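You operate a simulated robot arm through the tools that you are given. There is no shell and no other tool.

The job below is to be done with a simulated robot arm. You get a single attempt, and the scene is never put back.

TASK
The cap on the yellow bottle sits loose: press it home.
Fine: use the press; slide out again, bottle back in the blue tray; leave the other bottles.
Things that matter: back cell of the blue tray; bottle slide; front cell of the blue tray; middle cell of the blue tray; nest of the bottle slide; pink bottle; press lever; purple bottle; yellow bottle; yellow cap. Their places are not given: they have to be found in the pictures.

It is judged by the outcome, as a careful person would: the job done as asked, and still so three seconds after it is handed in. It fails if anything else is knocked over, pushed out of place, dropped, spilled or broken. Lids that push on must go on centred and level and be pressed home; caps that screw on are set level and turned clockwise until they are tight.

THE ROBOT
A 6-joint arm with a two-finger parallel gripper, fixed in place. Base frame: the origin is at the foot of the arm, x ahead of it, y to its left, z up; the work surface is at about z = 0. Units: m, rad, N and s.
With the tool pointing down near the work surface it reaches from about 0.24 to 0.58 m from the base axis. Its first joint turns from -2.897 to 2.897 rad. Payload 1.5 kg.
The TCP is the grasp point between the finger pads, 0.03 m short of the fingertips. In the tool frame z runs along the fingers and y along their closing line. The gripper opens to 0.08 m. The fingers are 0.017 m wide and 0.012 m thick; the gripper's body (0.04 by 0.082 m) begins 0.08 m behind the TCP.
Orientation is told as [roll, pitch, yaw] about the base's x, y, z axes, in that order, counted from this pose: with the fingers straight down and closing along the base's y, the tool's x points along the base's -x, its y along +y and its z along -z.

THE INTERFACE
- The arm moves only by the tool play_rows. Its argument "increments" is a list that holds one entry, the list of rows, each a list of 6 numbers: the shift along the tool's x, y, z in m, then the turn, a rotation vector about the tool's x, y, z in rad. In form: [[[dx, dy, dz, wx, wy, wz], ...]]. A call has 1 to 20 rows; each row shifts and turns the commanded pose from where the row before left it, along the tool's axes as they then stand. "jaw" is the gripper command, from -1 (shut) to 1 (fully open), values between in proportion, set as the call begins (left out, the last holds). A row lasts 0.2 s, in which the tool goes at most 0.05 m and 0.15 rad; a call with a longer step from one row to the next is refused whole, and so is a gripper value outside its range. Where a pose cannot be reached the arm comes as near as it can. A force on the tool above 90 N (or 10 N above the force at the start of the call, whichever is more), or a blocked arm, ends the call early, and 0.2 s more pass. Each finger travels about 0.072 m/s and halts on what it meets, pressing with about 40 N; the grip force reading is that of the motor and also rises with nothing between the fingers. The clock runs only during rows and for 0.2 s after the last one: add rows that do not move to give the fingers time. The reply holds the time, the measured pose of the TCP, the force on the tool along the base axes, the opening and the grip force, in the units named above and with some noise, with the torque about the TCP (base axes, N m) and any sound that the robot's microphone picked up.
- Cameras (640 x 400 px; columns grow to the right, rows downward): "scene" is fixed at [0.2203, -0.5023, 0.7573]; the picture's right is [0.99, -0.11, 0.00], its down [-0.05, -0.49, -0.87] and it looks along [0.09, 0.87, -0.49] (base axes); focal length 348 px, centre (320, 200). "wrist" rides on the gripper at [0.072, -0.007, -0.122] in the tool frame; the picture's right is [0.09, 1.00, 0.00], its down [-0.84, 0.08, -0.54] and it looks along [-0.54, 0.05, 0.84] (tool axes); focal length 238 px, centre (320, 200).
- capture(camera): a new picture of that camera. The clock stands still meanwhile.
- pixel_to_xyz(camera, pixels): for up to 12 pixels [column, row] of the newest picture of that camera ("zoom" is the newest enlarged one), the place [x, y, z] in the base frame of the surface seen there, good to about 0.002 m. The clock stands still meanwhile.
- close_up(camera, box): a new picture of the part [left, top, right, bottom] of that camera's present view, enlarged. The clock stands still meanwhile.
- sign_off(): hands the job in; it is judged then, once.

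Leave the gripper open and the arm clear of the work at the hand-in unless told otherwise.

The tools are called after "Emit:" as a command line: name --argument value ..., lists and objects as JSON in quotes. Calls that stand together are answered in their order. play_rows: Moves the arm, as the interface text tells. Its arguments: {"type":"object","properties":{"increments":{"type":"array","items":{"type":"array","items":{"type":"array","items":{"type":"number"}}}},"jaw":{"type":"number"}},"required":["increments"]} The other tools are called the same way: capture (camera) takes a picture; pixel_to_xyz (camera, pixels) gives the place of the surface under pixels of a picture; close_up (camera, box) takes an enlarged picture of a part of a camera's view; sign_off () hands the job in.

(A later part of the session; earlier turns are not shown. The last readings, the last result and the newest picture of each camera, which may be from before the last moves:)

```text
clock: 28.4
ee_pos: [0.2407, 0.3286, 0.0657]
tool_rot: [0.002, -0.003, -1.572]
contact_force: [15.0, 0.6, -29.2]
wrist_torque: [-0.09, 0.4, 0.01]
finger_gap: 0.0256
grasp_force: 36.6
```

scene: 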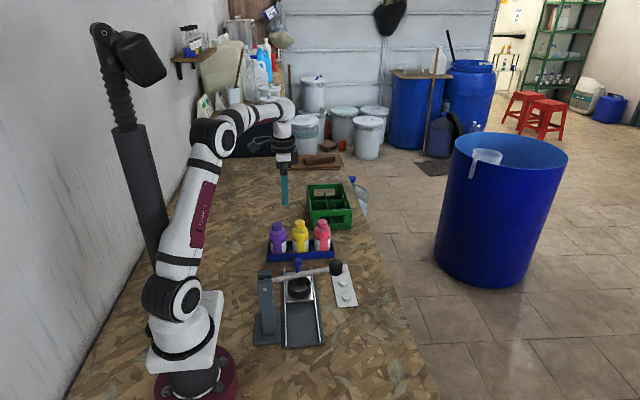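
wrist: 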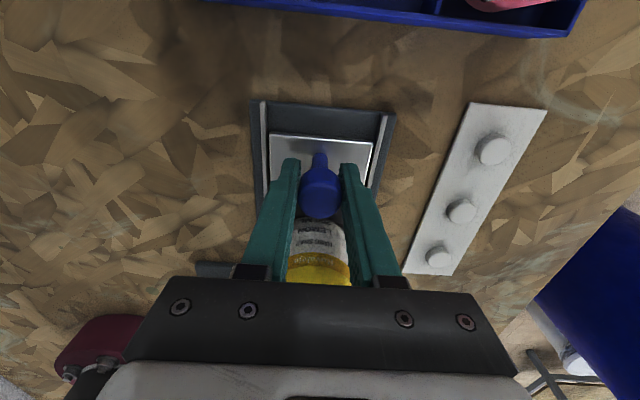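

That overshot: about 45 N per mm in both axes. I'll return part-way (+0.36 mm in x, 0.6 mm down) to null the forces.

Emit:
play_rows --increments '[[[0, 0.00036, 0.0006, 0, 0, 0], [0, 0, 0, 0, 0, 0]]]' --jaw -1

```text
clock: 29.0
ee_pos: [0.2405, 0.3295, 0.0659]
tool_rot: [0.002, 0.0, -1.57]
contact_force: [22.1, 0.4, -6.7]
wrist_torque: [-0.95, 0.41, 0.04]
finger_gap: 0.0259
grasp_force: 37.1
```

I'll hold and see where the forces settle.

Emit:
play_rows --increments '[[[0, 0, 0, 0, 0, 0], [0, 0, 0, 0, 0, 0], [0, 0, 0, 0, 0, 0]]]' --jaw -1

```text
clock: 29.8
ee_pos: [0.2402, 0.3297, 0.0654]
tool_rot: [0.003, 0.0, -1.572]
contact_force: [33.8, 2.0, 0.5]
wrist_torque: [-0.16, 0.37, 0.05]
finger_gap: 0.0256
grasp_force: 36.8
```

The side force keeps drifting, so a rigid grip on the knob is not kind to the slide. I'll release it and instead push the knob from its +y side with closed fingers, which leaves it free sideways.

Emit:
play_rows --increments '[[[0, 0, 0, 0, 0, 0], [0, 0, 0, 0, 0, 0], [0, 0, 0, 0, 0, 0]]]' --jaw 0.6

Emit:
close_up --camera "scene" --box '[250, 205, 350, 355]'

```text
clock: 30.6
ee_pos: [0.2392, 0.3287, 0.0661]
tool_rot: [-0.002, -0.002, -1.573]
contact_force: [0.1, -0.4, -0.3]
wrist_torque: [-0.03, 0.02, -0.02]
finger_gap: 0.0641
grasp_force: 0.0
```

```text
2.67 times, centred on (300, 280) of scene
```

zoom: 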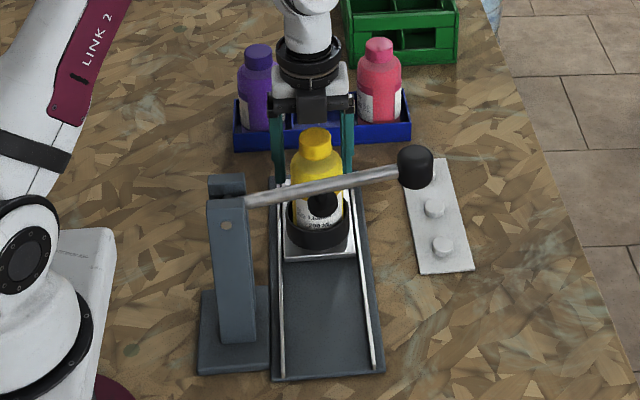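

The forces are zero and nothing is out of place. I'll rise over the knob, move 34 mm to +y, and close the fingers.

Emit:
play_rows --increments '[[[0, 0, -0.02, 0, 0, 0], [0, 0, -0.025, 0, 0, 0], [0, 0, -0.015, 0, 0, 0], [0, 0, 0, 0, 0, 0], [0.017, 0.0005, 0, 0, 0, 0], [0.017, 0.0005, 0, 0, 0, 0], [0, 0, 0, 0, 0, 0]]]' --jaw 0.6

Emit:
play_rows --increments '[[[0, 0, 0, 0, 0, 0], [0, 0, 0, 0, 0, 0], [0, 0, 0.015, 0, 0, 0], [0, 0, 0.02, 0, 0, 0], [0, 0, 0.015, 0, 0, 0], [0, 0, 0.006, 0, 0, 0], [0, 0, 0, 0, 0, 0]]]' --jaw -1

Emit:
capture --camera "wrist"

Emit:
close_up --camera "scene" --box '[250, 205, 350, 305]'

```text
clock: 32.2
ee_pos: [0.2388, 0.3613, 0.1269]
tool_rot: [-0.002, -0.001, -1.571]
contact_force: [0.1, -0.2, -0.3]
wrist_torque: [-0.01, 0.03, 0.01]
finger_gap: 0.0639
grasp_force: 0.1
```

```text
clock: 33.8
ee_pos: [0.2402, 0.3609, 0.0673]
tool_rot: [-0.001, -0.001, -1.572]
contact_force: [0.2, 0.4, 0.3]
wrist_torque: [0.01, 0.04, 0.0]
finger_gap: 0.0
grasp_force: 21.0
```

```text
taken
```

wrist: 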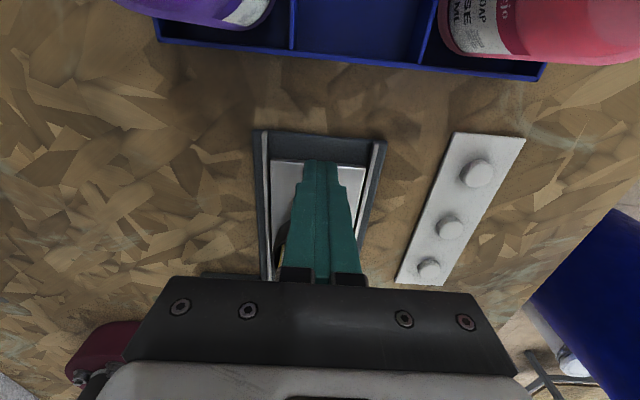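

```text
4.00 times, centred on (300, 255) of scene
```

zoom: 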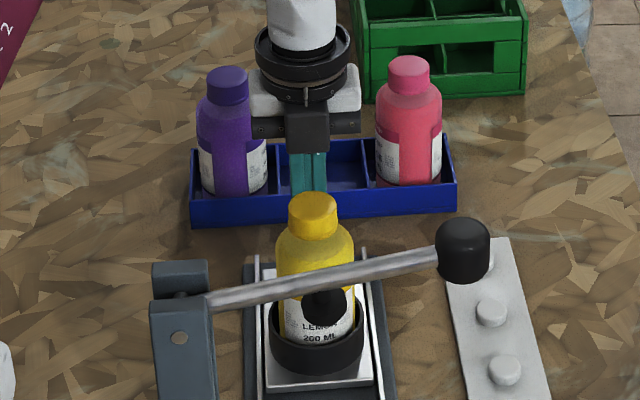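

The closed fingers stand behind the knob. I'll push gently toward −y, ramping up, for about 0.105 m in total (11 mm of that is free approach), then check alignment.

Emit:
play_rows --increments '[[[-0.004, 0, 0, 0, 0, 0], [-0.004, 0, 0, 0, 0, 0], [-0.003, 0, 0, 0, 0, 0], [-0.003, 0, 0, 0, 0, 0], [-0.004, 0, 0, 0, 0, 0], [-0.005, 0, 0, 0, 0, 0], [-0.006, 0, 0, 0, 0, 0], [-0.008, 0, 0, 0, 0, 0], [-0.008, 0, 0, 0, 0, 0], [-0.005, 0, 0, 0, 0, 0], [-0.003, 0, 0, 0, 0, 0], [0, 0, 0, 0, 0, 0]]]' --jaw -1

Emit:
close_up --camera "scene" --box '[250, 205, 350, 355]'

```text
clock: 36.4
ee_pos: [0.2392, 0.3097, 0.0696]
tool_rot: [-0.001, 0.0, -1.573]
contact_force: [0.1, -0.3, 0.0]
wrist_torque: [0.03, -0.02, 0.0]
finger_gap: 0.0001
grasp_force: 21.5
```

```text
2.67 times, centred on (300, 280) of scene
```

zoom: 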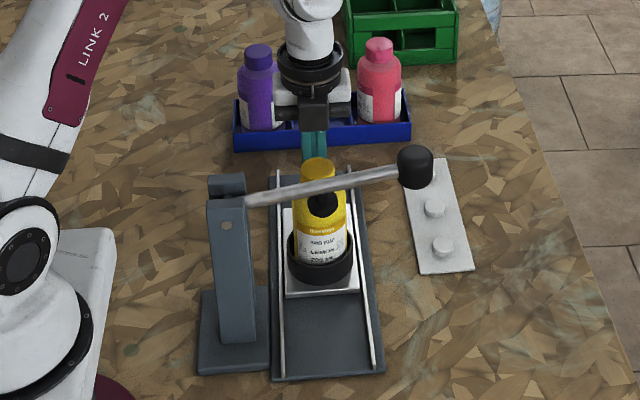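

It slides smoothly with almost no force. I'll push on another 0.05 m and then check the clearance of the cap under the ram.

Emit:
play_rows --increments '[[[-0.003, 0, 0, 0, 0, 0], [-0.005, 0, 0, 0, 0, 0], [-0.006, 0, 0, 0, 0, 0], [-0.007, 0, 0, 0, 0, 0], [-0.007, 0, 0, 0, 0, 0], [-0.006, 0, 0, 0, 0, 0], [-0.004, 0, 0, 0, 0, 0], [-0.002, 0, 0, 0, 0, 0], [0, 0, 0, 0, 0, 0]]]' --jaw -1

Emit:
close_up --camera "scene" --box '[250, 235, 350, 335]'

```text
clock: 38.4
ee_pos: [0.2407, 0.2694, 0.0695]
tool_rot: [0.0, -0.002, -1.573]
contact_force: [0.3, 0.0, 0.3]
wrist_torque: [-0.02, 0.01, 0.01]
finger_gap: 0.0001
grasp_force: 21.6
```

```text
4.00 times, centred on (300, 285) of scene
```

zoom: 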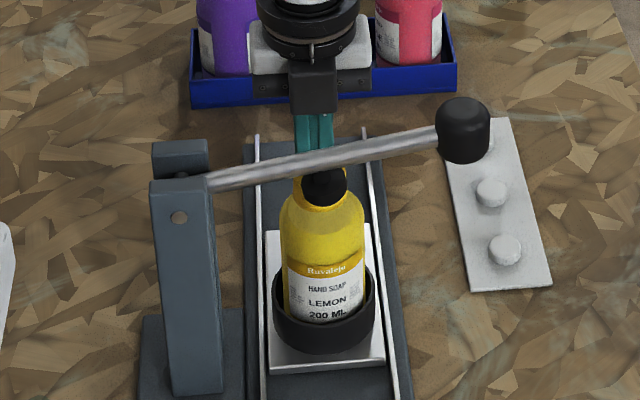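

The cap is just reaching the ram area. I'll measure the rim front, the cap and the ram now to compute the remaining travel.

Emit:
pixel_to_xyz --camera "zoom" --pixels '[[324, 325], [274, 290], [374, 285], [300, 188], [345, 200], [325, 208], [323, 195], [305, 185], [342, 185], [324, 345], [321, 270], [320, 300]]'

Emit:
capture --camera "wrist"

```text
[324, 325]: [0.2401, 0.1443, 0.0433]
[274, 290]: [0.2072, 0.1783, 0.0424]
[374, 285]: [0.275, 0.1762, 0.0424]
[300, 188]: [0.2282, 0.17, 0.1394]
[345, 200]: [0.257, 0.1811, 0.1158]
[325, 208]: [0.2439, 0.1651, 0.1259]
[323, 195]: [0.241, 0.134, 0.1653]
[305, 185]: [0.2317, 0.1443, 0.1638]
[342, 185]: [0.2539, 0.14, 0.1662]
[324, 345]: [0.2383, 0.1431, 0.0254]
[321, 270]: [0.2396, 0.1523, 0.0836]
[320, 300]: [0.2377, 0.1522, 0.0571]
```

```text
taken
```

wrist: 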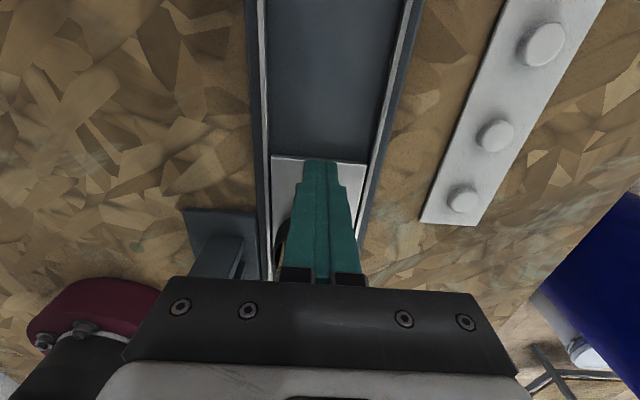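

The nest centre is now at y≈0.178 and the ram centre at y≈0.147, so about 0.031 m remains. I'll push 0.024 m more and watch for contact.

Emit:
play_rows --increments '[[[-0.003, 0, 0, 0, 0, 0], [-0.005, 0, 0, 0, 0, 0], [-0.005, 0, 0, 0, 0, 0], [-0.005, 0, 0, 0, 0, 0], [-0.004, 0, 0, 0, 0, 0], [-0.002, 0, 0, 0, 0, 0], [0, 0, 0, 0, 0, 0]]]' --jaw -1

Emit:
close_up --camera "scene" --box '[260, 250, 340, 330]'

```text
clock: 40.0
ee_pos: [0.24, 0.2449, 0.0694]
tool_rot: [0.0, -0.002, -1.573]
contact_force: [0.1, 0.6, -0.1]
wrist_torque: [0.0, 0.0, 0.0]
finger_gap: 0.0001
grasp_force: 21.5
```

```text
5.00 times, centred on (300, 290) of scene
```

zoom: 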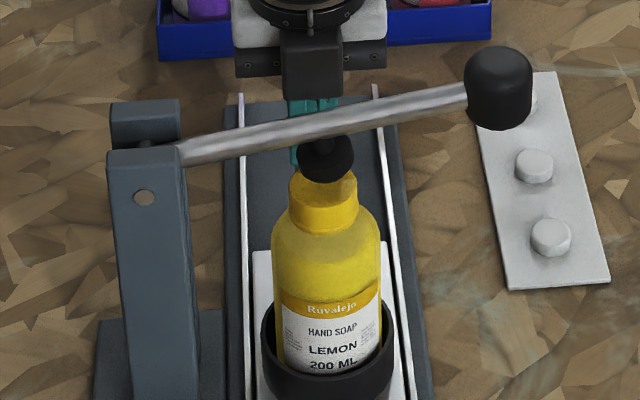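

The cap is now mostly under the ram. I'll measure the cap rim and the ram again for the last few millimetres.

Emit:
pixel_to_xyz --camera "zoom" --pixels '[[322, 198], [295, 190], [352, 190], [300, 200], [345, 200], [322, 212], [326, 172], [326, 178], [300, 165], [351, 160], [325, 375], [328, 345]]'

```text
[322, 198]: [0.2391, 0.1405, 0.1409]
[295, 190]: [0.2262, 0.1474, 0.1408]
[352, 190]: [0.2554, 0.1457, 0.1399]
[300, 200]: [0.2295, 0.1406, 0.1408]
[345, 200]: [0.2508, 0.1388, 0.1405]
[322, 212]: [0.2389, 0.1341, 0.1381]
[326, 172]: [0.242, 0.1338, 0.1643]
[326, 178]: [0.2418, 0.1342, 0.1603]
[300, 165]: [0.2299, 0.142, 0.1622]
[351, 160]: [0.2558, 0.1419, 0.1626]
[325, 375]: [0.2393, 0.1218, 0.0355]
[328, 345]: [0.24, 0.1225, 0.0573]
```

The cap centre is at y≈0.1505 and the ram centre is at y≈0.147. I'll push 3.5 mm more.

Emit:
play_rows --increments '[[[-0.002, 0, 0, 0, 0, 0], [-0.0015, 0, 0, 0, 0, 0], [0, 0, 0, 0, 0, 0], [0, 0, 0, 0, 0, 0]]]' --jaw -1

Emit:
close_up --camera "scene" --box '[270, 260, 335, 305]'

```text
clock: 41.0
ee_pos: [0.2388, 0.2421, 0.0684]
tool_rot: [0.0, -0.002, -1.572]
contact_force: [-0.1, 0.1, 0.1]
wrist_torque: [0.0, 0.0, -0.01]
finger_gap: 0.0
grasp_force: 21.7
```

```text
8.89 times, centred on (302, 282) of scene
```

zoom: 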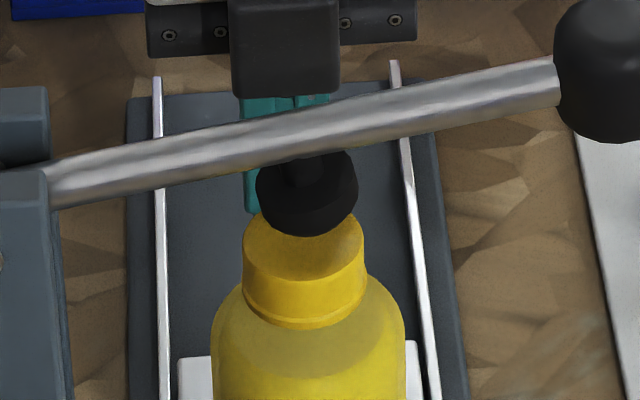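

I'll measure the cap, the body and the ram again in this sharper view.

Emit:
pixel_to_xyz --camera "zoom" --pixels '[[303, 295], [303, 310], [250, 250], [360, 245], [303, 262], [250, 285], [358, 280], [306, 215], [306, 228], [262, 195], [352, 195], [308, 380]]'

```text
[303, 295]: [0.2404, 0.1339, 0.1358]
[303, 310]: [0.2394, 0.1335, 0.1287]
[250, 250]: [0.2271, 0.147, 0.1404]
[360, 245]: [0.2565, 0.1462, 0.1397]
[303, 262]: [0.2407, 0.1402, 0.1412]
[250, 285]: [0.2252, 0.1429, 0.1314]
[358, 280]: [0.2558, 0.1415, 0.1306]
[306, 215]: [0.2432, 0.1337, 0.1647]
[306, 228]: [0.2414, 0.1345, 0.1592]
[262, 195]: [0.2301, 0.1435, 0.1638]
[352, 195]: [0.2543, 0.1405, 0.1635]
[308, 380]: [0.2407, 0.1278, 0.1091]
```

The cap centre is still about 3 mm to +y of the ram centre. I'll push 3 mm more and watch for a stop.

Emit:
play_rows --increments '[[[-0.0015, 0, 0, 0, 0, 0], [-0.0015, 0, 0, 0, 0, 0], [0, 0, 0, 0, 0, 0], [0, 0, 0, 0, 0, 0]]]' --jaw -1

Emit:
close_up --camera "scene" --box '[270, 260, 335, 305]'

```text
clock: 42.0
ee_pos: [0.2397, 0.2398, 0.0693]
tool_rot: [0.0, -0.002, -1.572]
contact_force: [-5.1, 17.3, -1.4]
wrist_torque: [0.02, 0.09, -0.02]
finger_gap: 0.0
grasp_force: 21.6
```

```text
8.89 times, centred on (302, 282) of scene
```

zoom: 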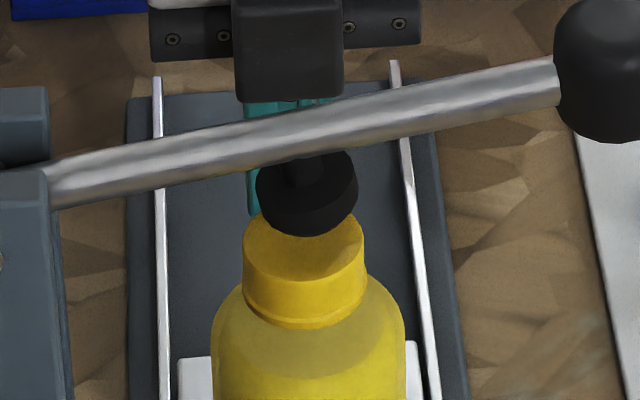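

The reading jumped to 17 N in y and the view is unchanged, so the slide is at its stop with the nest under the ram. I'll back off 12 mm, then rise straight up.

Emit:
play_rows --increments '[[[0.004, 0, 0, 0, 0, 0], [0.008, 0, 0, 0, 0, 0], [0, 0, 0, 0, 0, 0], [0, 0, -0.02, 0, 0, 0], [0, 0, -0.04, 0, 0, 0], [0, 0, -0.045, 0, 0, 0], [0, 0, -0.045, 0, 0, 0], [0, 0, -0.045, 0, 0, 0], [0, 0, -0.025, 0, 0, 0], [0, 0, 0, 0, 0, 0]]]' --jaw -1

Emit:
capture --camera "wrist"

Emit:
close_up --camera "scene" --box '[250, 245, 350, 345]'

```text
clock: 44.2
ee_pos: [0.2415, 0.2515, 0.2904]
tool_rot: [0.001, -0.003, -1.572]
contact_force: [-0.2, 0.2, 1.6]
wrist_torque: [0.0, -0.01, 0.01]
finger_gap: 0.0001
grasp_force: 21.2
```

```text
taken
```

wrist: 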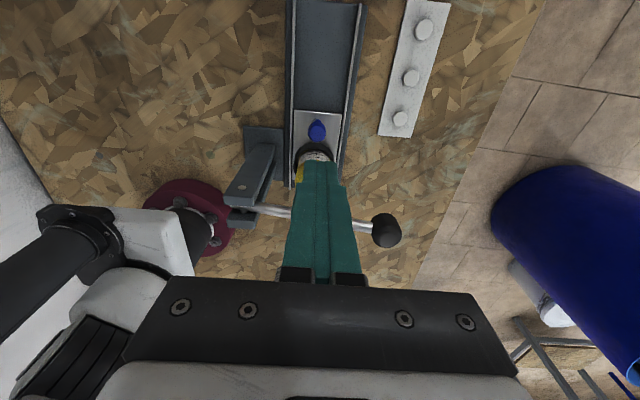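

```text
4.00 times, centred on (300, 295) of scene
```

zoom: 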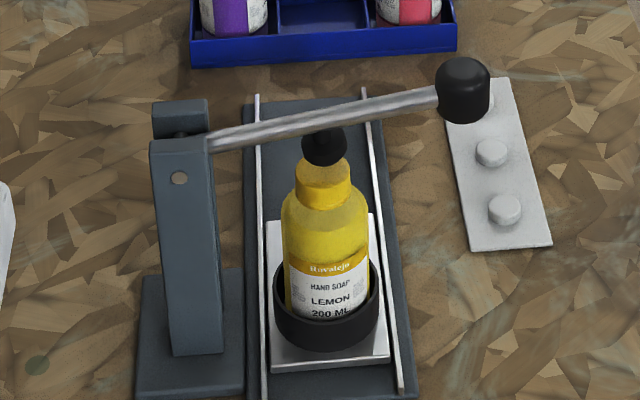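

The slide stayed in and the bottle is upright under the ram. I'll measure the lever ball from both cameras: wrist (386,230), zoom (463,80).

Emit:
pixel_to_xyz --camera "wrist" --pixels '[[386, 228], [374, 230], [398, 230], [386, 214], [386, 244], [317, 130], [300, 214], [355, 224]]'

Emit:
pixel_to_xyz --camera "zoom" --pixels '[[463, 66], [463, 60], [463, 80], [463, 105], [441, 85], [486, 85], [325, 150], [325, 163], [324, 175], [323, 200], [230, 140], [420, 98]]'

```text
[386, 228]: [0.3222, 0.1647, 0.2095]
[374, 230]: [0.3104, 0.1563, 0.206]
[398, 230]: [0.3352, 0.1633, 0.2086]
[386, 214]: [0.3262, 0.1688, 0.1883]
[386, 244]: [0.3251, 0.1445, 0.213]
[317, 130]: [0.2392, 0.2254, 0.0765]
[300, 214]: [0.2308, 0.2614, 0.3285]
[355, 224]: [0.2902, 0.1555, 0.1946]
```

```text
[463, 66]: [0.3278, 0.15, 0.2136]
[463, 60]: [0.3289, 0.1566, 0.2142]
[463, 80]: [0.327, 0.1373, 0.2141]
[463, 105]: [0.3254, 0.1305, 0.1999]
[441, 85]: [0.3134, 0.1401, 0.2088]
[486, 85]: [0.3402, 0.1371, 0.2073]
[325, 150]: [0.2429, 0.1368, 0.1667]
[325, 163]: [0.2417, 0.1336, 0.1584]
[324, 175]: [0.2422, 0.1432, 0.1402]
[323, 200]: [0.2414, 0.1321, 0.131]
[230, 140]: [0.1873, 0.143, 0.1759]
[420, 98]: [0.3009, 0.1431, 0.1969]
```

Ball centre is about (0.3265, 0.149) with its top at z≈0.214. I'll move above it at TCP z≈0.29 (tips 0.26) with closed fingers.

Emit:
play_rows --increments '[[[-0.0, 0.028, 0, 0, 0, 0], [-0.025, 0.028, 0, 0, 0, 0], [-0.03, 0.028, 0, 0, 0, 0], [-0.03, 0.001, 0, 0, 0, 0], [-0.0175, 0, 0, 0, 0, 0], [0, 0, 0, 0, 0, 0], [0, 0, 0.02, 0, 0, 0], [0, 0, 0.012, 0, 0, 0], [0, 0, 0, 0, 0, 0]]]' --jaw -1

Emit:
capture --camera "wrist"

Emit:
close_up --camera "scene" --box '[250, 205, 390, 325]'

```text
clock: 46.2
ee_pos: [0.3254, 0.1477, 0.2558]
tool_rot: [0.001, -0.001, -1.573]
contact_force: [-0.4, -0.6, -0.5]
wrist_torque: [0.0, 0.0, 0.01]
finger_gap: 0.0
grasp_force: 21.1
```

```text
taken
```

wrist: 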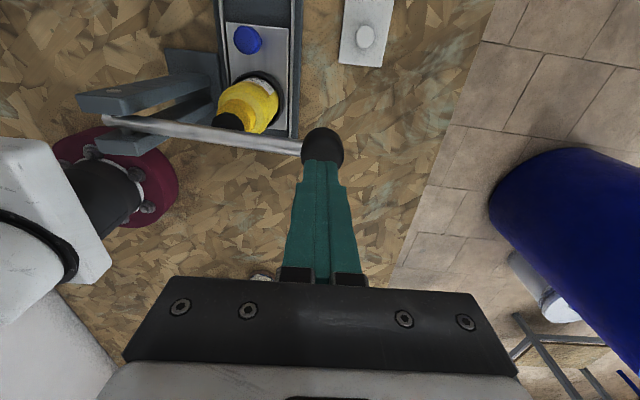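

```text
3.33 times, centred on (320, 265) of scene
```

zoom: 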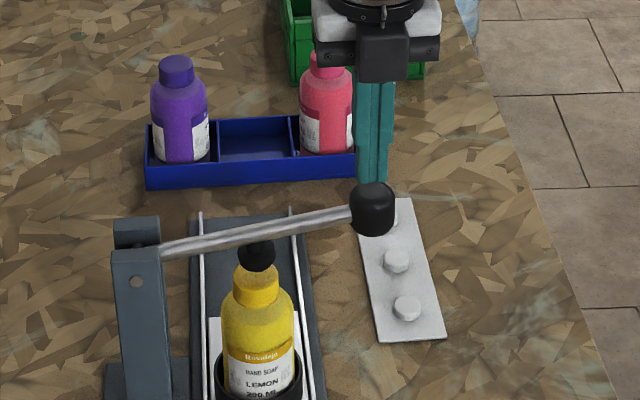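

The fingertips are right above the ball (tips about 0.226, ball top 0.214). I'll press down slowly, 25 mm first.

Emit:
play_rows --increments '[[[0, 0.001, 0.005, 0, 0, 0], [0, 0, 0.005, 0, 0, 0], [0, 0, 0.004, 0, 0, 0], [0, 0, 0.004, 0, 0, 0], [0, 0, 0.004, 0, 0, 0], [0, 0, 0.004, 0, 0, 0], [0, 0, 0, 0, 0, 0]]]' --jaw -1

Emit:
close_up --camera "scene" --box '[250, 225, 370, 325]'

```text
clock: 47.8
ee_pos: [0.3255, 0.1493, 0.2311]
tool_rot: [0.0, -0.002, -1.571]
contact_force: [-0.1, 0.2, 2.1]
wrist_torque: [0.0, 0.0, 0.0]
finger_gap: 0.0004
grasp_force: 21.0
```

```text
4.00 times, centred on (310, 275) of scene
```

zoom: 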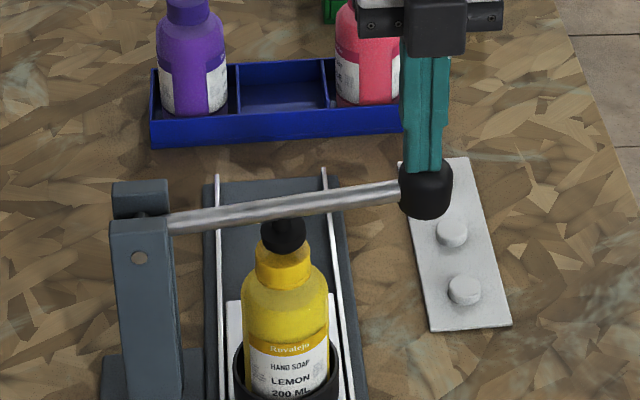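

The lever goes down lightly (2 N). I'll continue in small steps toward the point where the ram meets the cap.

Emit:
play_rows --increments '[[[0, 0, 0.004, 0, 0, 0], [0, 0, 0.004, 0, 0, 0], [0, 0, 0.004, 0, 0, 0], [0, 0, 0.003, 0, 0, 0], [0, 0, 0, 0, 0, 0]]]' --jaw -1

Emit:
close_up --camera "scene" --box '[250, 245, 350, 325]'

```text
clock: 49.0
ee_pos: [0.3264, 0.1484, 0.2136]
tool_rot: [0.0, -0.001, -1.571]
contact_force: [0.2, 0.8, 1.8]
wrist_torque: [-0.03, -0.04, -0.02]
finger_gap: 0.0001
grasp_force: 20.8
```

```text
5.00 times, centred on (300, 285) of scene
```

zoom: 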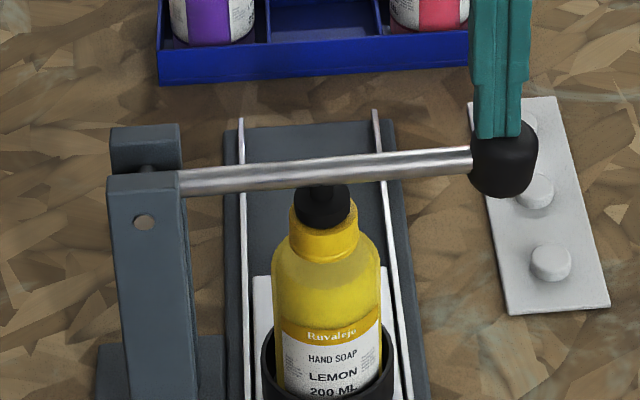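

The ram is nearly on the cap and centred on it. I'll keep pressing in 2 mm steps, watching the force and listening.

Emit:
play_rows --increments '[[[0, 0, 0.002, 0, 0, 0], [0, 0, 0.002, 0, 0, 0], [0, 0, 0, 0, 0, 0]]]' --jaw -1

```text
clock: 49.8
ee_pos: [0.3261, 0.149, 0.2103]
tool_rot: [0.001, -0.002, -1.573]
contact_force: [4.0, -1.5, 13.5]
wrist_torque: [-0.01, -0.16, -0.05]
finger_gap: 0.0
grasp_force: 20.8
heard: snap
```

A snap was heard with 13.5 N on the tool. I'll look at the cap before pressing further.

Emit:
close_up --camera "scene" --box '[270, 260, 335, 305]'

```text
8.89 times, centred on (302, 282) of scene
```

zoom: 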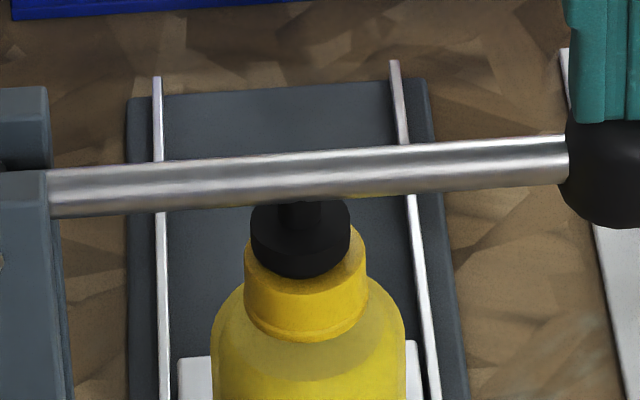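

I'll measure the cap's top rim heights now.

Emit:
pixel_to_xyz --camera "zoom" --pixels '[[250, 258], [265, 272], [305, 288], [345, 270], [358, 245], [305, 320], [305, 265], [300, 240], [250, 300], [362, 295], [340, 280], [280, 282]]'

```text
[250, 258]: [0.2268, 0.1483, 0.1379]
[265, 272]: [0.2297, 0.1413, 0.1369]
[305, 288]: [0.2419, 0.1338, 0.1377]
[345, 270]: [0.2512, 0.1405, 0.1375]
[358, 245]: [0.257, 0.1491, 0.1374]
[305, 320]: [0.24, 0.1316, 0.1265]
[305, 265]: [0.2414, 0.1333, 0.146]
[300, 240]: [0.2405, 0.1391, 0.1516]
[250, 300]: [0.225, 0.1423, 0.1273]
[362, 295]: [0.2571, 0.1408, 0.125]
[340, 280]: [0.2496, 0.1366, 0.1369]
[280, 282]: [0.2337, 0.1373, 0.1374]
```

The cap has dropped from 0.1405 to about 0.1375 and is level, matching the other bottles' height. I'll add a slight extra press of under 1 mm to confirm that it's firmly home.

Emit:
play_rows --increments '[[[0, 0, 0.0007, 0, 0, 0], [0, 0, 0, 0, 0, 0], [0, 0, 0, 0, 0, 0]]]' --jaw -1

```text
clock: 50.6
ee_pos: [0.3247, 0.1486, 0.2106]
tool_rot: [0.0, 0.0, -1.572]
contact_force: [5.9, 4.0, 14.7]
wrist_torque: [0.16, -0.23, 0.01]
finger_gap: 0.0
grasp_force: 21.2
```

Emit:
play_rows --increments '[[[0, 0, 0.001, 0, 0, 0], [0, 0, 0, 0, 0, 0], [0, 0, 0, 0, 0, 0]]]' --jaw -1

Emit:
close_up --camera "scene" --box '[270, 260, 335, 305]'

```text
clock: 51.4
ee_pos: [0.3267, 0.1493, 0.2104]
tool_rot: [0.0, -0.001, -1.572]
contact_force: [-0.6, 4.5, 17.4]
wrist_torque: [0.16, -0.04, -0.07]
finger_gap: 0.0
grasp_force: 21.5
```

```text
8.89 times, centred on (302, 282) of scene
```

zoom: 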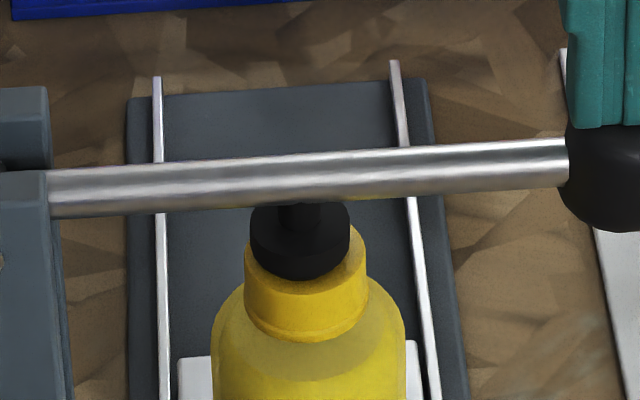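

The force is rising (17 N) while the cap stays where it is. One more small press to about 30 N as a final check.

Emit:
play_rows --increments '[[[0, 0, 0.001, 0, 0, 0], [0, 0, 0, 0, 0, 0], [0, 0, 0, 0, 0, 0]]]' --jaw -1

Emit:
close_up --camera "scene" --box '[270, 260, 335, 305]'

```text
clock: 52.2
ee_pos: [0.3271, 0.1484, 0.2107]
tool_rot: [0.0, -0.003, -1.571]
contact_force: [-5.8, 0.6, 21.3]
wrist_torque: [0.02, 0.08, -0.02]
finger_gap: 0.0001
grasp_force: 21.4
```

```text
8.89 times, centred on (302, 282) of scene
```

zoom: 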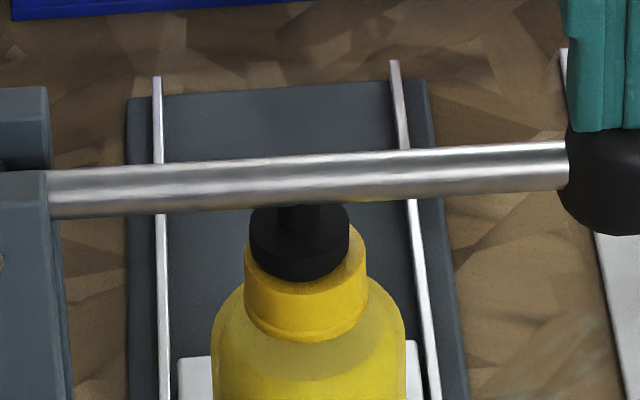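

The lever gives a little like a sprung ram. I'll measure the cap rim once more.

Emit:
pixel_to_xyz --camera "zoom" --pixels '[[250, 258], [265, 274], [305, 290], [345, 272], [358, 247], [340, 282], [280, 284], [305, 320], [305, 270]]'

```text
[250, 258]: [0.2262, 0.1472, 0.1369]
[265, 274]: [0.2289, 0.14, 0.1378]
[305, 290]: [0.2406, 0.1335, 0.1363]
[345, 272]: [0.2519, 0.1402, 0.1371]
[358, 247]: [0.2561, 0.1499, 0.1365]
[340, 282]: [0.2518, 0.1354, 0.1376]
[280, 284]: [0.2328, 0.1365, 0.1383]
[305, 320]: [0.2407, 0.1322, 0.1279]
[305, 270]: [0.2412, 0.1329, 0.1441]
```

The cap top is at 0.137, level and home. I'll raise the tool slowly and see whether the lever springs back by itself.

Emit:
play_rows --increments '[[[0, 0, -0.003, 0, 0, 0], [0, 0, -0.004, 0, 0, 0], [0, 0, -0.005, 0, 0, 0], [0, 0, -0.006, 0, 0, 0], [0, 0, -0.007, 0, 0, 0], [0, 0, -0.008, 0, 0, 0], [0, 0, -0.01, 0, 0, 0], [0, 0, -0.015, 0, 0, 0], [0, 0, 0, 0, 0, 0]]]' --jaw -1

Emit:
close_up --camera "scene" --box '[250, 225, 370, 325]'

```text
clock: 54.2
ee_pos: [0.3256, 0.1485, 0.2671]
tool_rot: [0.0, -0.001, -1.573]
contact_force: [-0.4, 0.3, 0.7]
wrist_torque: [0.03, -0.03, 0.0]
finger_gap: 0.0001
grasp_force: 21.3
```

```text
4.00 times, centred on (310, 275) of scene
```

zoom: 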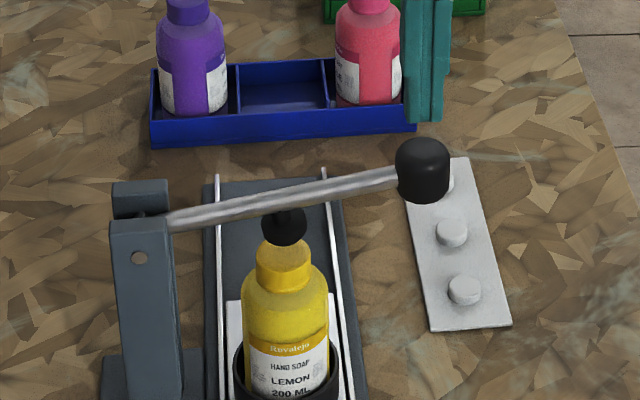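

The lever sprang back up by itself and the cap is seated. Now the slide must come out. I'll go up, over to above the knob (about 0.2395, 0.222), with the jaws partly open, then look.

Emit:
play_rows --increments '[[[0, 0, -0.025, 0, 0, 0], [0.02, 0, -0.005, 0, 0, 0], [0.03, -0.02, 0, 0, 0, 0], [0.0235, -0.03, 0, 0, 0, 0], [0, -0.03, 0, 0, 0, 0], [0, -0.006, 0, 0, 0, 0], [0, 0, 0, 0, 0, 0], [0, 0, 0.03, 0, 0, 0], [0, 0, 0.03, 0, 0, 0], [0, 0, 0, 0, 0, 0]]]' --jaw 0.4

Emit:
capture --camera "wrist"

Emit:
close_up --camera "scene" --box '[240, 205, 360, 325]'

```text
clock: 56.4
ee_pos: [0.2412, 0.2217, 0.2396]
tool_rot: [0.001, -0.002, -1.572]
contact_force: [0.0, -0.5, -0.4]
wrist_torque: [-0.03, 0.02, -0.03]
finger_gap: 0.056
grasp_force: 0.1
```

```text
taken
```

wrist: 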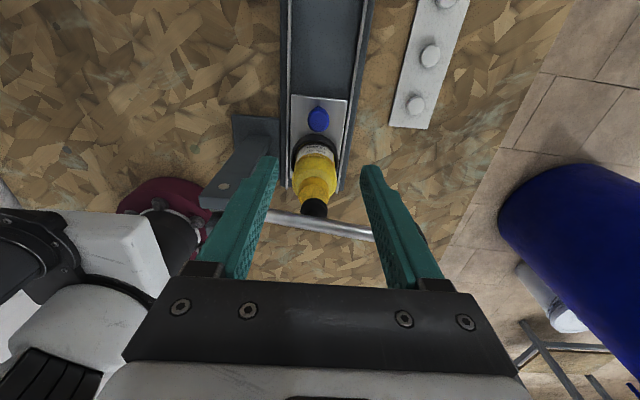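

```text
3.33 times, centred on (300, 265) of scene
```

zoom: 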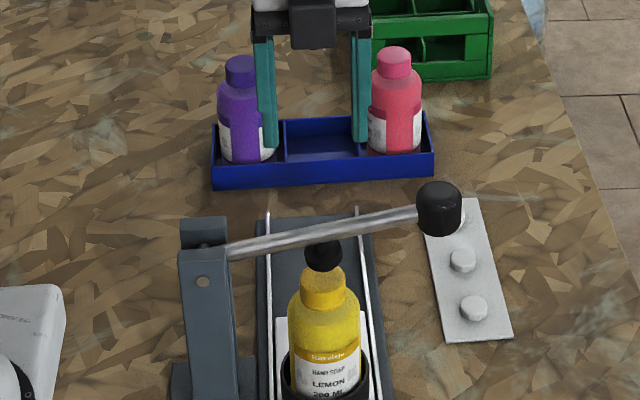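

I'll measure the knob (wrist (318,118)) and the bottle's back edge before descending.

Emit:
pixel_to_xyz --camera "wrist" --pixels '[[318, 118], [308, 118], [328, 118], [318, 108], [318, 130], [318, 150], [318, 160], [316, 208], [340, 222]]'

Emit:
close_up --camera "wrist" --box '[260, 80, 380, 230]'

```text
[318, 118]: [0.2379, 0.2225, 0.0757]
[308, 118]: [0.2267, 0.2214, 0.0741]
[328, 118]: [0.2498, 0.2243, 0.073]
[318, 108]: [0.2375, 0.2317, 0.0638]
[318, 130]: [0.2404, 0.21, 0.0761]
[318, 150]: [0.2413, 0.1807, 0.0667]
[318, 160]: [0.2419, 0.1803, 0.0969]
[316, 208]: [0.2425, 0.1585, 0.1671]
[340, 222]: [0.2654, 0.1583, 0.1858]
```

```text
2.67 times, centred on (320, 155) of wrist
```

zoom: 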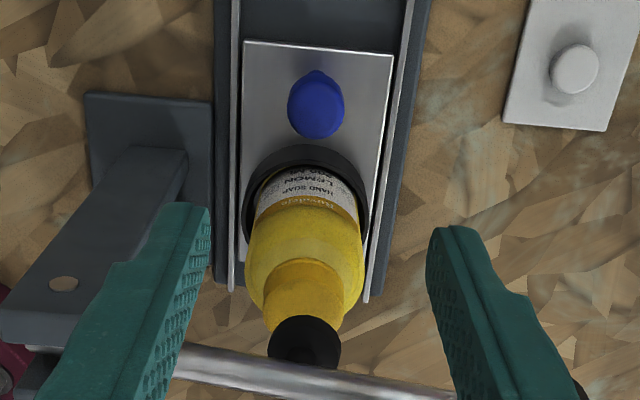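

The knob centre is about (0.239, 0.2205) and the bottle's back edge is y≈0.1805. I'll shift 2 mm in −x and descend around the knob to TCP z≈0.066.

Emit:
play_rows --increments '[[[0.001, -0.002, 0, 0, 0, 0], [0, 0, 0.03, 0, 0, 0], [0, 0, 0.035, 0, 0, 0], [0, 0, 0.035, 0, 0, 0], [0, 0, 0.03, 0, 0, 0], [0, 0, 0.025, 0, 0, 0], [0, 0, 0.0155, 0, 0, 0], [0, 0, 0, 0, 0, 0], [0, 0, 0, 0, 0, 0]]]' --jaw 0.4

Emit:
capture --camera "wrist"

Emit:
close_up --camera "scene" --box '[250, 235, 350, 335]'

```text
clock: 58.4
ee_pos: [0.2396, 0.2241, 0.0669]
tool_rot: [0.0, 0.0, -1.571]
contact_force: [0.1, -0.4, -0.1]
wrist_torque: [-0.02, 0.03, 0.0]
finger_gap: 0.0559
grasp_force: 0.1
```

```text
taken
```

wrist: 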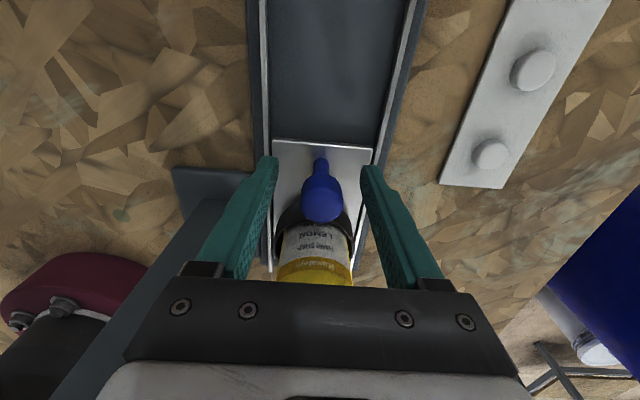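

```text
4.00 times, centred on (300, 285) of scene
```

zoom: 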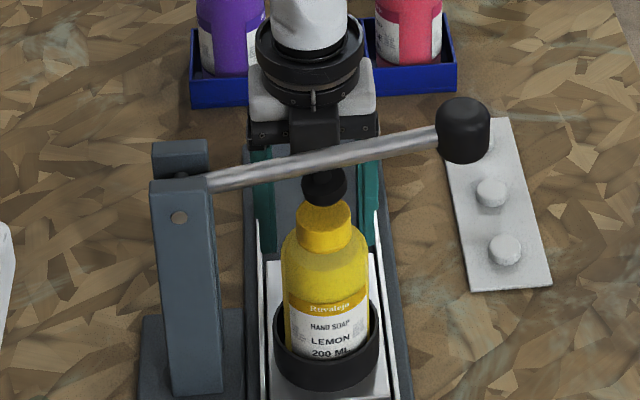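

The knob sits midway between the fingers. I'll close only lightly, to a set opening of 0.0248 m, just under the knob's 0.0257, to keep the side load small.

Emit:
play_rows --increments '[[[0, 0, 0, 0, 0, 0], [0, 0, 0, 0, 0, 0], [0, 0, 0, 0, 0, 0], [0, 0, 0, 0, 0, 0]]]' --jaw -0.38

```text
clock: 59.4
ee_pos: [0.2394, 0.2245, 0.066]
tool_rot: [-0.001, -0.002, -1.573]
contact_force: [4.3, 1.0, 0.7]
wrist_torque: [0.07, 0.02, 0.01]
finger_gap: 0.0286
grasp_force: 2.2
```

The gap stopped at 0.0286 with +4 N in x, so only the +x finger is touching. I'll centre by moving 1.3 mm to +x.

Emit:
play_rows --increments '[[[0, 0.0013, 0, 0, 0, 0], [0, 0, 0, 0, 0, 0], [0, 0, 0, 0, 0, 0]]]' --jaw -0.38

```text
clock: 60.2
ee_pos: [0.2391, 0.2238, 0.0668]
tool_rot: [-0.002, -0.002, -1.573]
contact_force: [2.1, 0.6, 0.8]
wrist_torque: [-0.02, 0.01, 0.02]
finger_gap: 0.0265
grasp_force: 0.6
```

Nearly centred now (gap 0.0265). I'll squeeze a little more (target 0.016, a few newtons) with a slight +x shift.

Emit:
play_rows --increments '[[[0, 0.0004, 0, 0, 0, 0], [0, 0, 0, 0, 0, 0], [0, 0, 0, 0, 0, 0]]]' --jaw -0.6

```text
clock: 61.0
ee_pos: [0.2395, 0.2231, 0.0665]
tool_rot: [0.001, -0.001, -1.57]
contact_force: [5.5, 5.6, -9.6]
wrist_torque: [0.19, 0.25, 0.04]
finger_gap: 0.026
grasp_force: 37.1
```

The grip force came up to 37 N but the side loads are small. I'll pull toward +y (tool +x) in a short step and read the forces.

Emit:
play_rows --increments '[[[0.003, 0, 0, 0, 0, 0], [0.005, 0, 0, 0, 0, 0], [0.006, 0, 0, 0, 0, 0], [0.006, 0, 0, 0, 0, 0], [0.004, 0, 0, 0, 0, 0]]]' --jaw -0.6

```text
clock: 62.2
ee_pos: [0.2402, 0.2485, 0.0676]
tool_rot: [0.0, -0.002, -1.574]
contact_force: [11.4, -1.4, -17.5]
wrist_torque: [-0.46, -0.23, 0.22]
finger_gap: 0.0258
grasp_force: 37.1
```

The slide comes along. I'll ease the side loads (+0.2 mm in x, 0.3 mm down) while pulling the next 25 mm.

Emit:
play_rows --increments '[[[0.003, 0.0002, 0.0003, 0, 0, 0], [0.005, 0, 0, 0, 0, 0], [0.006, 0, 0, 0, 0, 0], [0.006, 0, 0, 0, 0, 0], [0.005, 0, 0, 0, 0, 0]]]' --jaw -0.6

```text
clock: 63.4
ee_pos: [0.2401, 0.2714, 0.0666]
tool_rot: [0.001, -0.001, -1.574]
contact_force: [4.2, -1.1, 29.9]
wrist_torque: [-0.09, 0.23, 0.01]
finger_gap: 0.0259
grasp_force: 37.2
```

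Now +30 N vertical. I'll release briefly to relax the loads, then regrip.

Emit:
play_rows --increments '[[[0, 0, 0, 0, 0, 0], [0, 0, 0, 0, 0, 0]]]' --jaw -0.1

Emit:
close_up --camera "scene" --box '[250, 225, 350, 335]'

```text
clock: 64.0
ee_pos: [0.2389, 0.2716, 0.066]
tool_rot: [0.0, -0.003, -1.574]
contact_force: [0.2, -0.8, 0.6]
wrist_torque: [-0.03, 0.02, -0.02]
finger_gap: 0.0362
grasp_force: 0.1
```

```text
3.64 times, centred on (300, 280) of scene
```

zoom: 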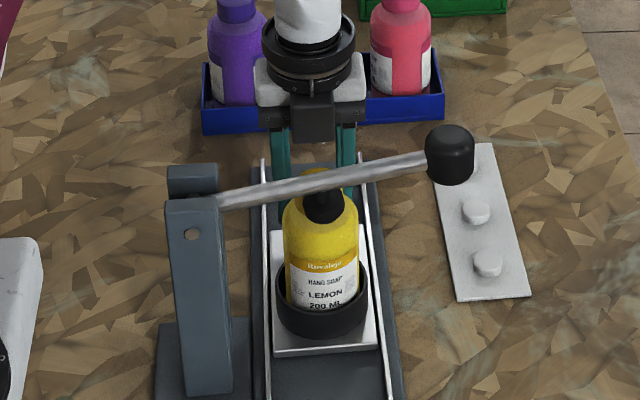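

The loads are zero and the slide is about 48 mm out. I'll regrip and pull another 25 mm.

Emit:
play_rows --increments '[[[0, 0, 0, 0, 0, 0], [0, 0, 0, 0, 0, 0], [0.003, 0, 0, 0, 0, 0], [0.006, 0, 0, 0, 0, 0], [0.007, 0, 0, 0, 0, 0], [0.006, 0, 0, 0, 0, 0], [0.003, 0, 0, 0, 0, 0]]]' --jaw -0.6

Emit:
play_rows --increments '[[[0, 0, 0, 0, 0, 0], [0, 0, 0, 0, 0, 0]]]' --jaw -0.1

```text
clock: 65.6
ee_pos: [0.2407, 0.2967, 0.0658]
tool_rot: [-0.002, -0.001, -1.572]
contact_force: [-5.0, 0.4, -12.2]
wrist_torque: [1.02, -0.33, 0.02]
finger_gap: 0.0258
grasp_force: 37.2
```

```text
clock: 66.2
ee_pos: [0.2412, 0.2969, 0.0656]
tool_rot: [-0.001, -0.002, -1.573]
contact_force: [0.3, 0.0, 0.3]
wrist_torque: [-0.02, 0.0, 0.0]
finger_gap: 0.036
grasp_force: 0.1
```

The loads stay small this way. Next 24 mm in the same manner.

Emit:
play_rows --increments '[[[0, 0, 0, 0, 0, 0], [0, 0, 0, 0, 0, 0], [0.003, 0, 0, 0, 0, 0], [0.006, 0, 0, 0, 0, 0], [0.007, 0, 0, 0, 0, 0], [0.005, 0, 0, 0, 0, 0], [0.003, 0, 0, 0, 0, 0]]]' --jaw -0.6

Emit:
play_rows --increments '[[[0, 0, 0, 0, 0, 0], [0, 0, 0, 0, 0, 0]]]' --jaw -0.1

Emit:
close_up --camera "scene" --box '[250, 205, 350, 315]'

```text
clock: 67.8
ee_pos: [0.2399, 0.3199, 0.0665]
tool_rot: [0.0, -0.001, -1.57]
contact_force: [-10.1, -1.0, -19.9]
wrist_torque: [-0.65, -0.29, 0.03]
finger_gap: 0.0256
grasp_force: 37.0
```

```text
clock: 68.4
ee_pos: [0.2389, 0.3208, 0.0669]
tool_rot: [-0.002, 0.001, -1.569]
contact_force: [-0.5, 0.1, 0.3]
wrist_torque: [-0.06, -0.03, -0.03]
finger_gap: 0.0361
grasp_force: 0.1
```

```text
3.64 times, centred on (300, 260) of scene
```

zoom: 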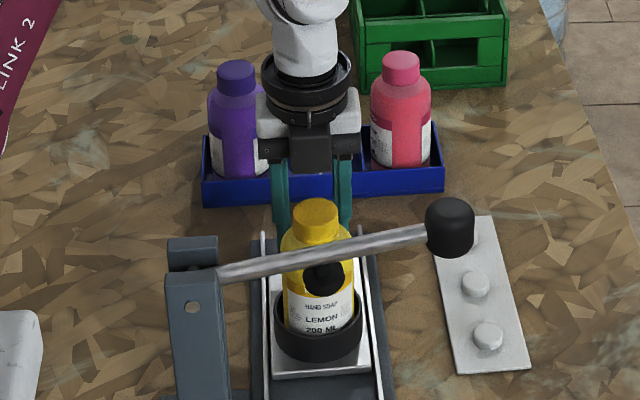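

About 21 mm remains to the original out position. One last pull, slow at the end in case the stop is met.

Emit:
play_rows --increments '[[[0, 0, 0, 0, 0, 0], [0, 0, 0, 0, 0, 0], [0.003, 0, 0, 0, 0, 0], [0.005, 0, 0, 0, 0, 0], [0.005, 0, 0, 0, 0, 0], [0.003, 0, 0, 0, 0, 0], [0.002, 0, 0, 0, 0, 0], [0.0015, 0, 0, 0, 0, 0], [0.0015, 0, 0, 0, 0, 0]]]' --jaw -0.6

Emit:
close_up --camera "scene" --box '[250, 205, 350, 315]'

```text
clock: 70.4
ee_pos: [0.2406, 0.3416, 0.0668]
tool_rot: [-0.001, -0.004, -1.573]
contact_force: [5.6, 1.6, -21.5]
wrist_torque: [-0.67, -0.24, -0.04]
finger_gap: 0.0257
grasp_force: 37.4
```

```text
3.64 times, centred on (300, 260) of scene
```

zoom: 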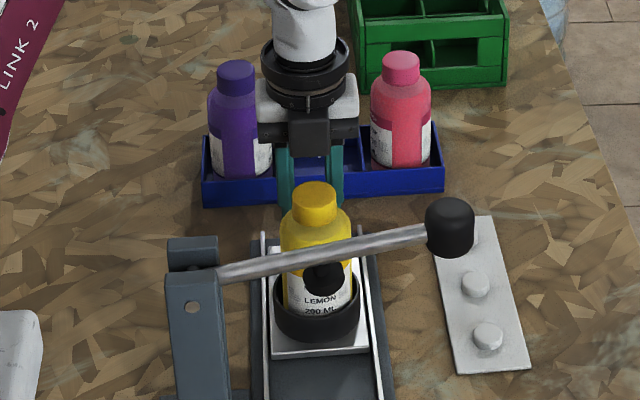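

No stop felt yet. I'll compare the plate's front edge with the original (y≈0.2315, x 0.201–0.276) to see how far out it is.

Emit:
pixel_to_xyz --camera "zoom" --pixels '[[275, 350], [320, 348], [365, 345], [316, 333], [275, 290], [358, 290], [315, 185], [315, 208], [300, 300], [345, 300]]'

Emit:
play_rows --increments '[[[0.001, 0, 0.0003, 0, 0, 0], [0.001, 0, 0, 0, 0, 0], [0.001, 0, 0, 0, 0, 0], [0, 0, 0, 0, 0, 0]]]' --jaw -0.6

```text
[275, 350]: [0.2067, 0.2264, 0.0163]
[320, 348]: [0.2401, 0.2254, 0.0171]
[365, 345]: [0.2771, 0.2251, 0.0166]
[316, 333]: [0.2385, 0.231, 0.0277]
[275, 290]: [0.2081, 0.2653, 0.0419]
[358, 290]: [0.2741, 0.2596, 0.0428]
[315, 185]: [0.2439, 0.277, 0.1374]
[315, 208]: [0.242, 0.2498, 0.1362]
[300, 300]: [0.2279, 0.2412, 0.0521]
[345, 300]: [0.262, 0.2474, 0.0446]
```

```text
clock: 71.4
ee_pos: [0.2407, 0.3443, 0.0664]
tool_rot: [0.001, -0.003, -1.572]
contact_force: [5.3, -26.8, 11.8]
wrist_torque: [-0.12, -0.3, -0.01]
finger_gap: 0.0259
grasp_force: 37.2
```

Fy is now −27 N, so the outer stop is reached and the slide is fully out. I'll release the knob and let the arm relax.

Emit:
play_rows --increments '[[[0, 0, 0, 0, 0, 0], [0, 0, 0, 0, 0, 0], [0, 0, 0, 0, 0, 0]]]' --jaw 0.5

Emit:
play_rows --increments '[[[0, 0, -0.02, 0, 0, 0], [0, 0, -0.035, 0, 0, 0], [0, 0, -0.04, 0, 0, 0], [0, 0, -0.035, 0, 0, 0], [0, 0, -0.015, 0, 0, 0], [0, 0, 0, 0, 0, 0]]]' --jaw 1

Emit:
capture --camera "wrist"

Emit:
close_up --camera "scene" --box '[250, 215, 350, 315]'

```text
clock: 72.2
ee_pos: [0.2395, 0.3452, 0.0657]
tool_rot: [0.0, -0.002, -1.574]
contact_force: [0.1, 0.2, 0.3]
wrist_torque: [0.0, 0.02, 0.0]
finger_gap: 0.0601
grasp_force: 0.1
```

```text
clock: 73.6
ee_pos: [0.2417, 0.3438, 0.2111]
tool_rot: [0.0, -0.002, -1.572]
contact_force: [0.0, 0.1, 0.1]
wrist_torque: [-0.01, 0.01, 0.02]
finger_gap: 0.0799
grasp_force: 0.1
```

```text
taken
```

wrist: 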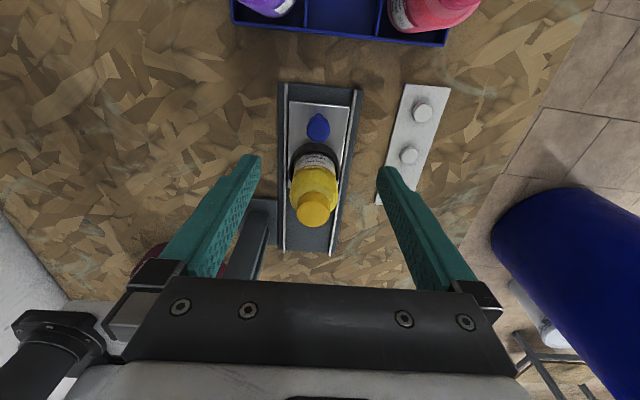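

```text
4.00 times, centred on (300, 265) of scene
```

zoom: 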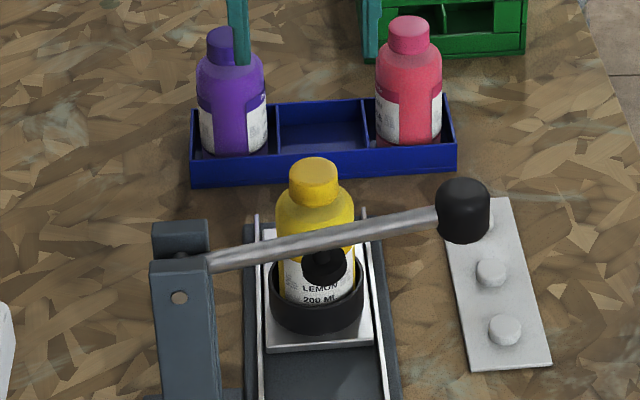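

The slide is out. I'll measure the bottle's cap and body now to place the grasp.

Emit:
pixel_to_xyz --camera "zoom" --pixels '[[314, 170], [292, 172], [336, 168], [314, 160], [314, 182], [314, 198], [316, 230], [290, 218], [345, 215], [318, 285]]'

Emit:
pixel_to_xyz --camera "wrist" --pixels '[[312, 208], [300, 208], [325, 208], [312, 196], [312, 222], [316, 165], [318, 125], [308, 125], [328, 125], [318, 148]]'

```text
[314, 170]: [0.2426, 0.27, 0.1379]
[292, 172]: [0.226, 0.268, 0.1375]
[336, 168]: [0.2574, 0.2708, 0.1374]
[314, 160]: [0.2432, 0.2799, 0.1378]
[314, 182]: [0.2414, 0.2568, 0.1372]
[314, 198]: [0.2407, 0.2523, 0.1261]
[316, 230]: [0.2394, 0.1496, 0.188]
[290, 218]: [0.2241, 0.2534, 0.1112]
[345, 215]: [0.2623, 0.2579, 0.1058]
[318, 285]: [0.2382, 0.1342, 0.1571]
```

```text
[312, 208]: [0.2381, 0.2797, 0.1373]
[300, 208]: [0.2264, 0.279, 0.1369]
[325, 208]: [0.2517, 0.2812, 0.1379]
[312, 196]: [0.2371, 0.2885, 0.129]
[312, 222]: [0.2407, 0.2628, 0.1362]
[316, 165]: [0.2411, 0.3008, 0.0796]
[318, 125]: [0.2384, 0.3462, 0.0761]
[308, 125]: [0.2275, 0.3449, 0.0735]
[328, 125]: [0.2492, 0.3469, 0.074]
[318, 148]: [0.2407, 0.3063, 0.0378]
```

The cap is at about (0.2405, 0.272) with its top at z 0.137, level. I'll move over the bottle at this height, then descend with open jaws to TCP z≈0.083.

Emit:
play_rows --increments '[[[-0.02, -0.0005, 0, 0, 0, 0], [-0.03, -0.0005, 0, 0, 0, 0], [-0.0215, 0, 0, 0, 0, 0], [0, 0, 0, 0, 0, 0], [0, 0, 0, 0, 0, 0]]]' --jaw 1

Emit:
capture --camera "wrist"

```text
clock: 74.8
ee_pos: [0.2367, 0.2731, 0.211]
tool_rot: [-0.001, -0.002, -1.571]
contact_force: [1.4, 0.2, -0.4]
wrist_torque: [0.02, 0.02, -0.03]
finger_gap: 0.0798
grasp_force: 0.1
```

```text
taken
```

wrist: 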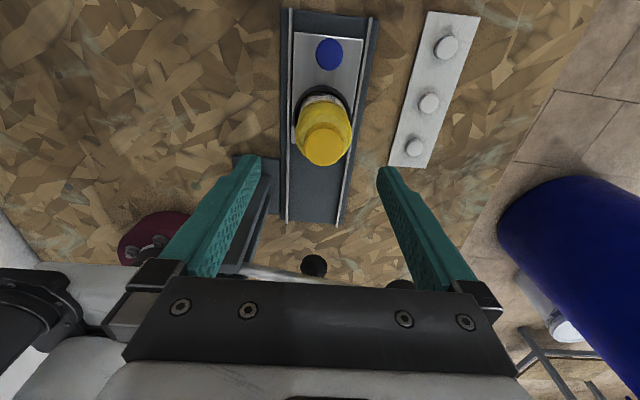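

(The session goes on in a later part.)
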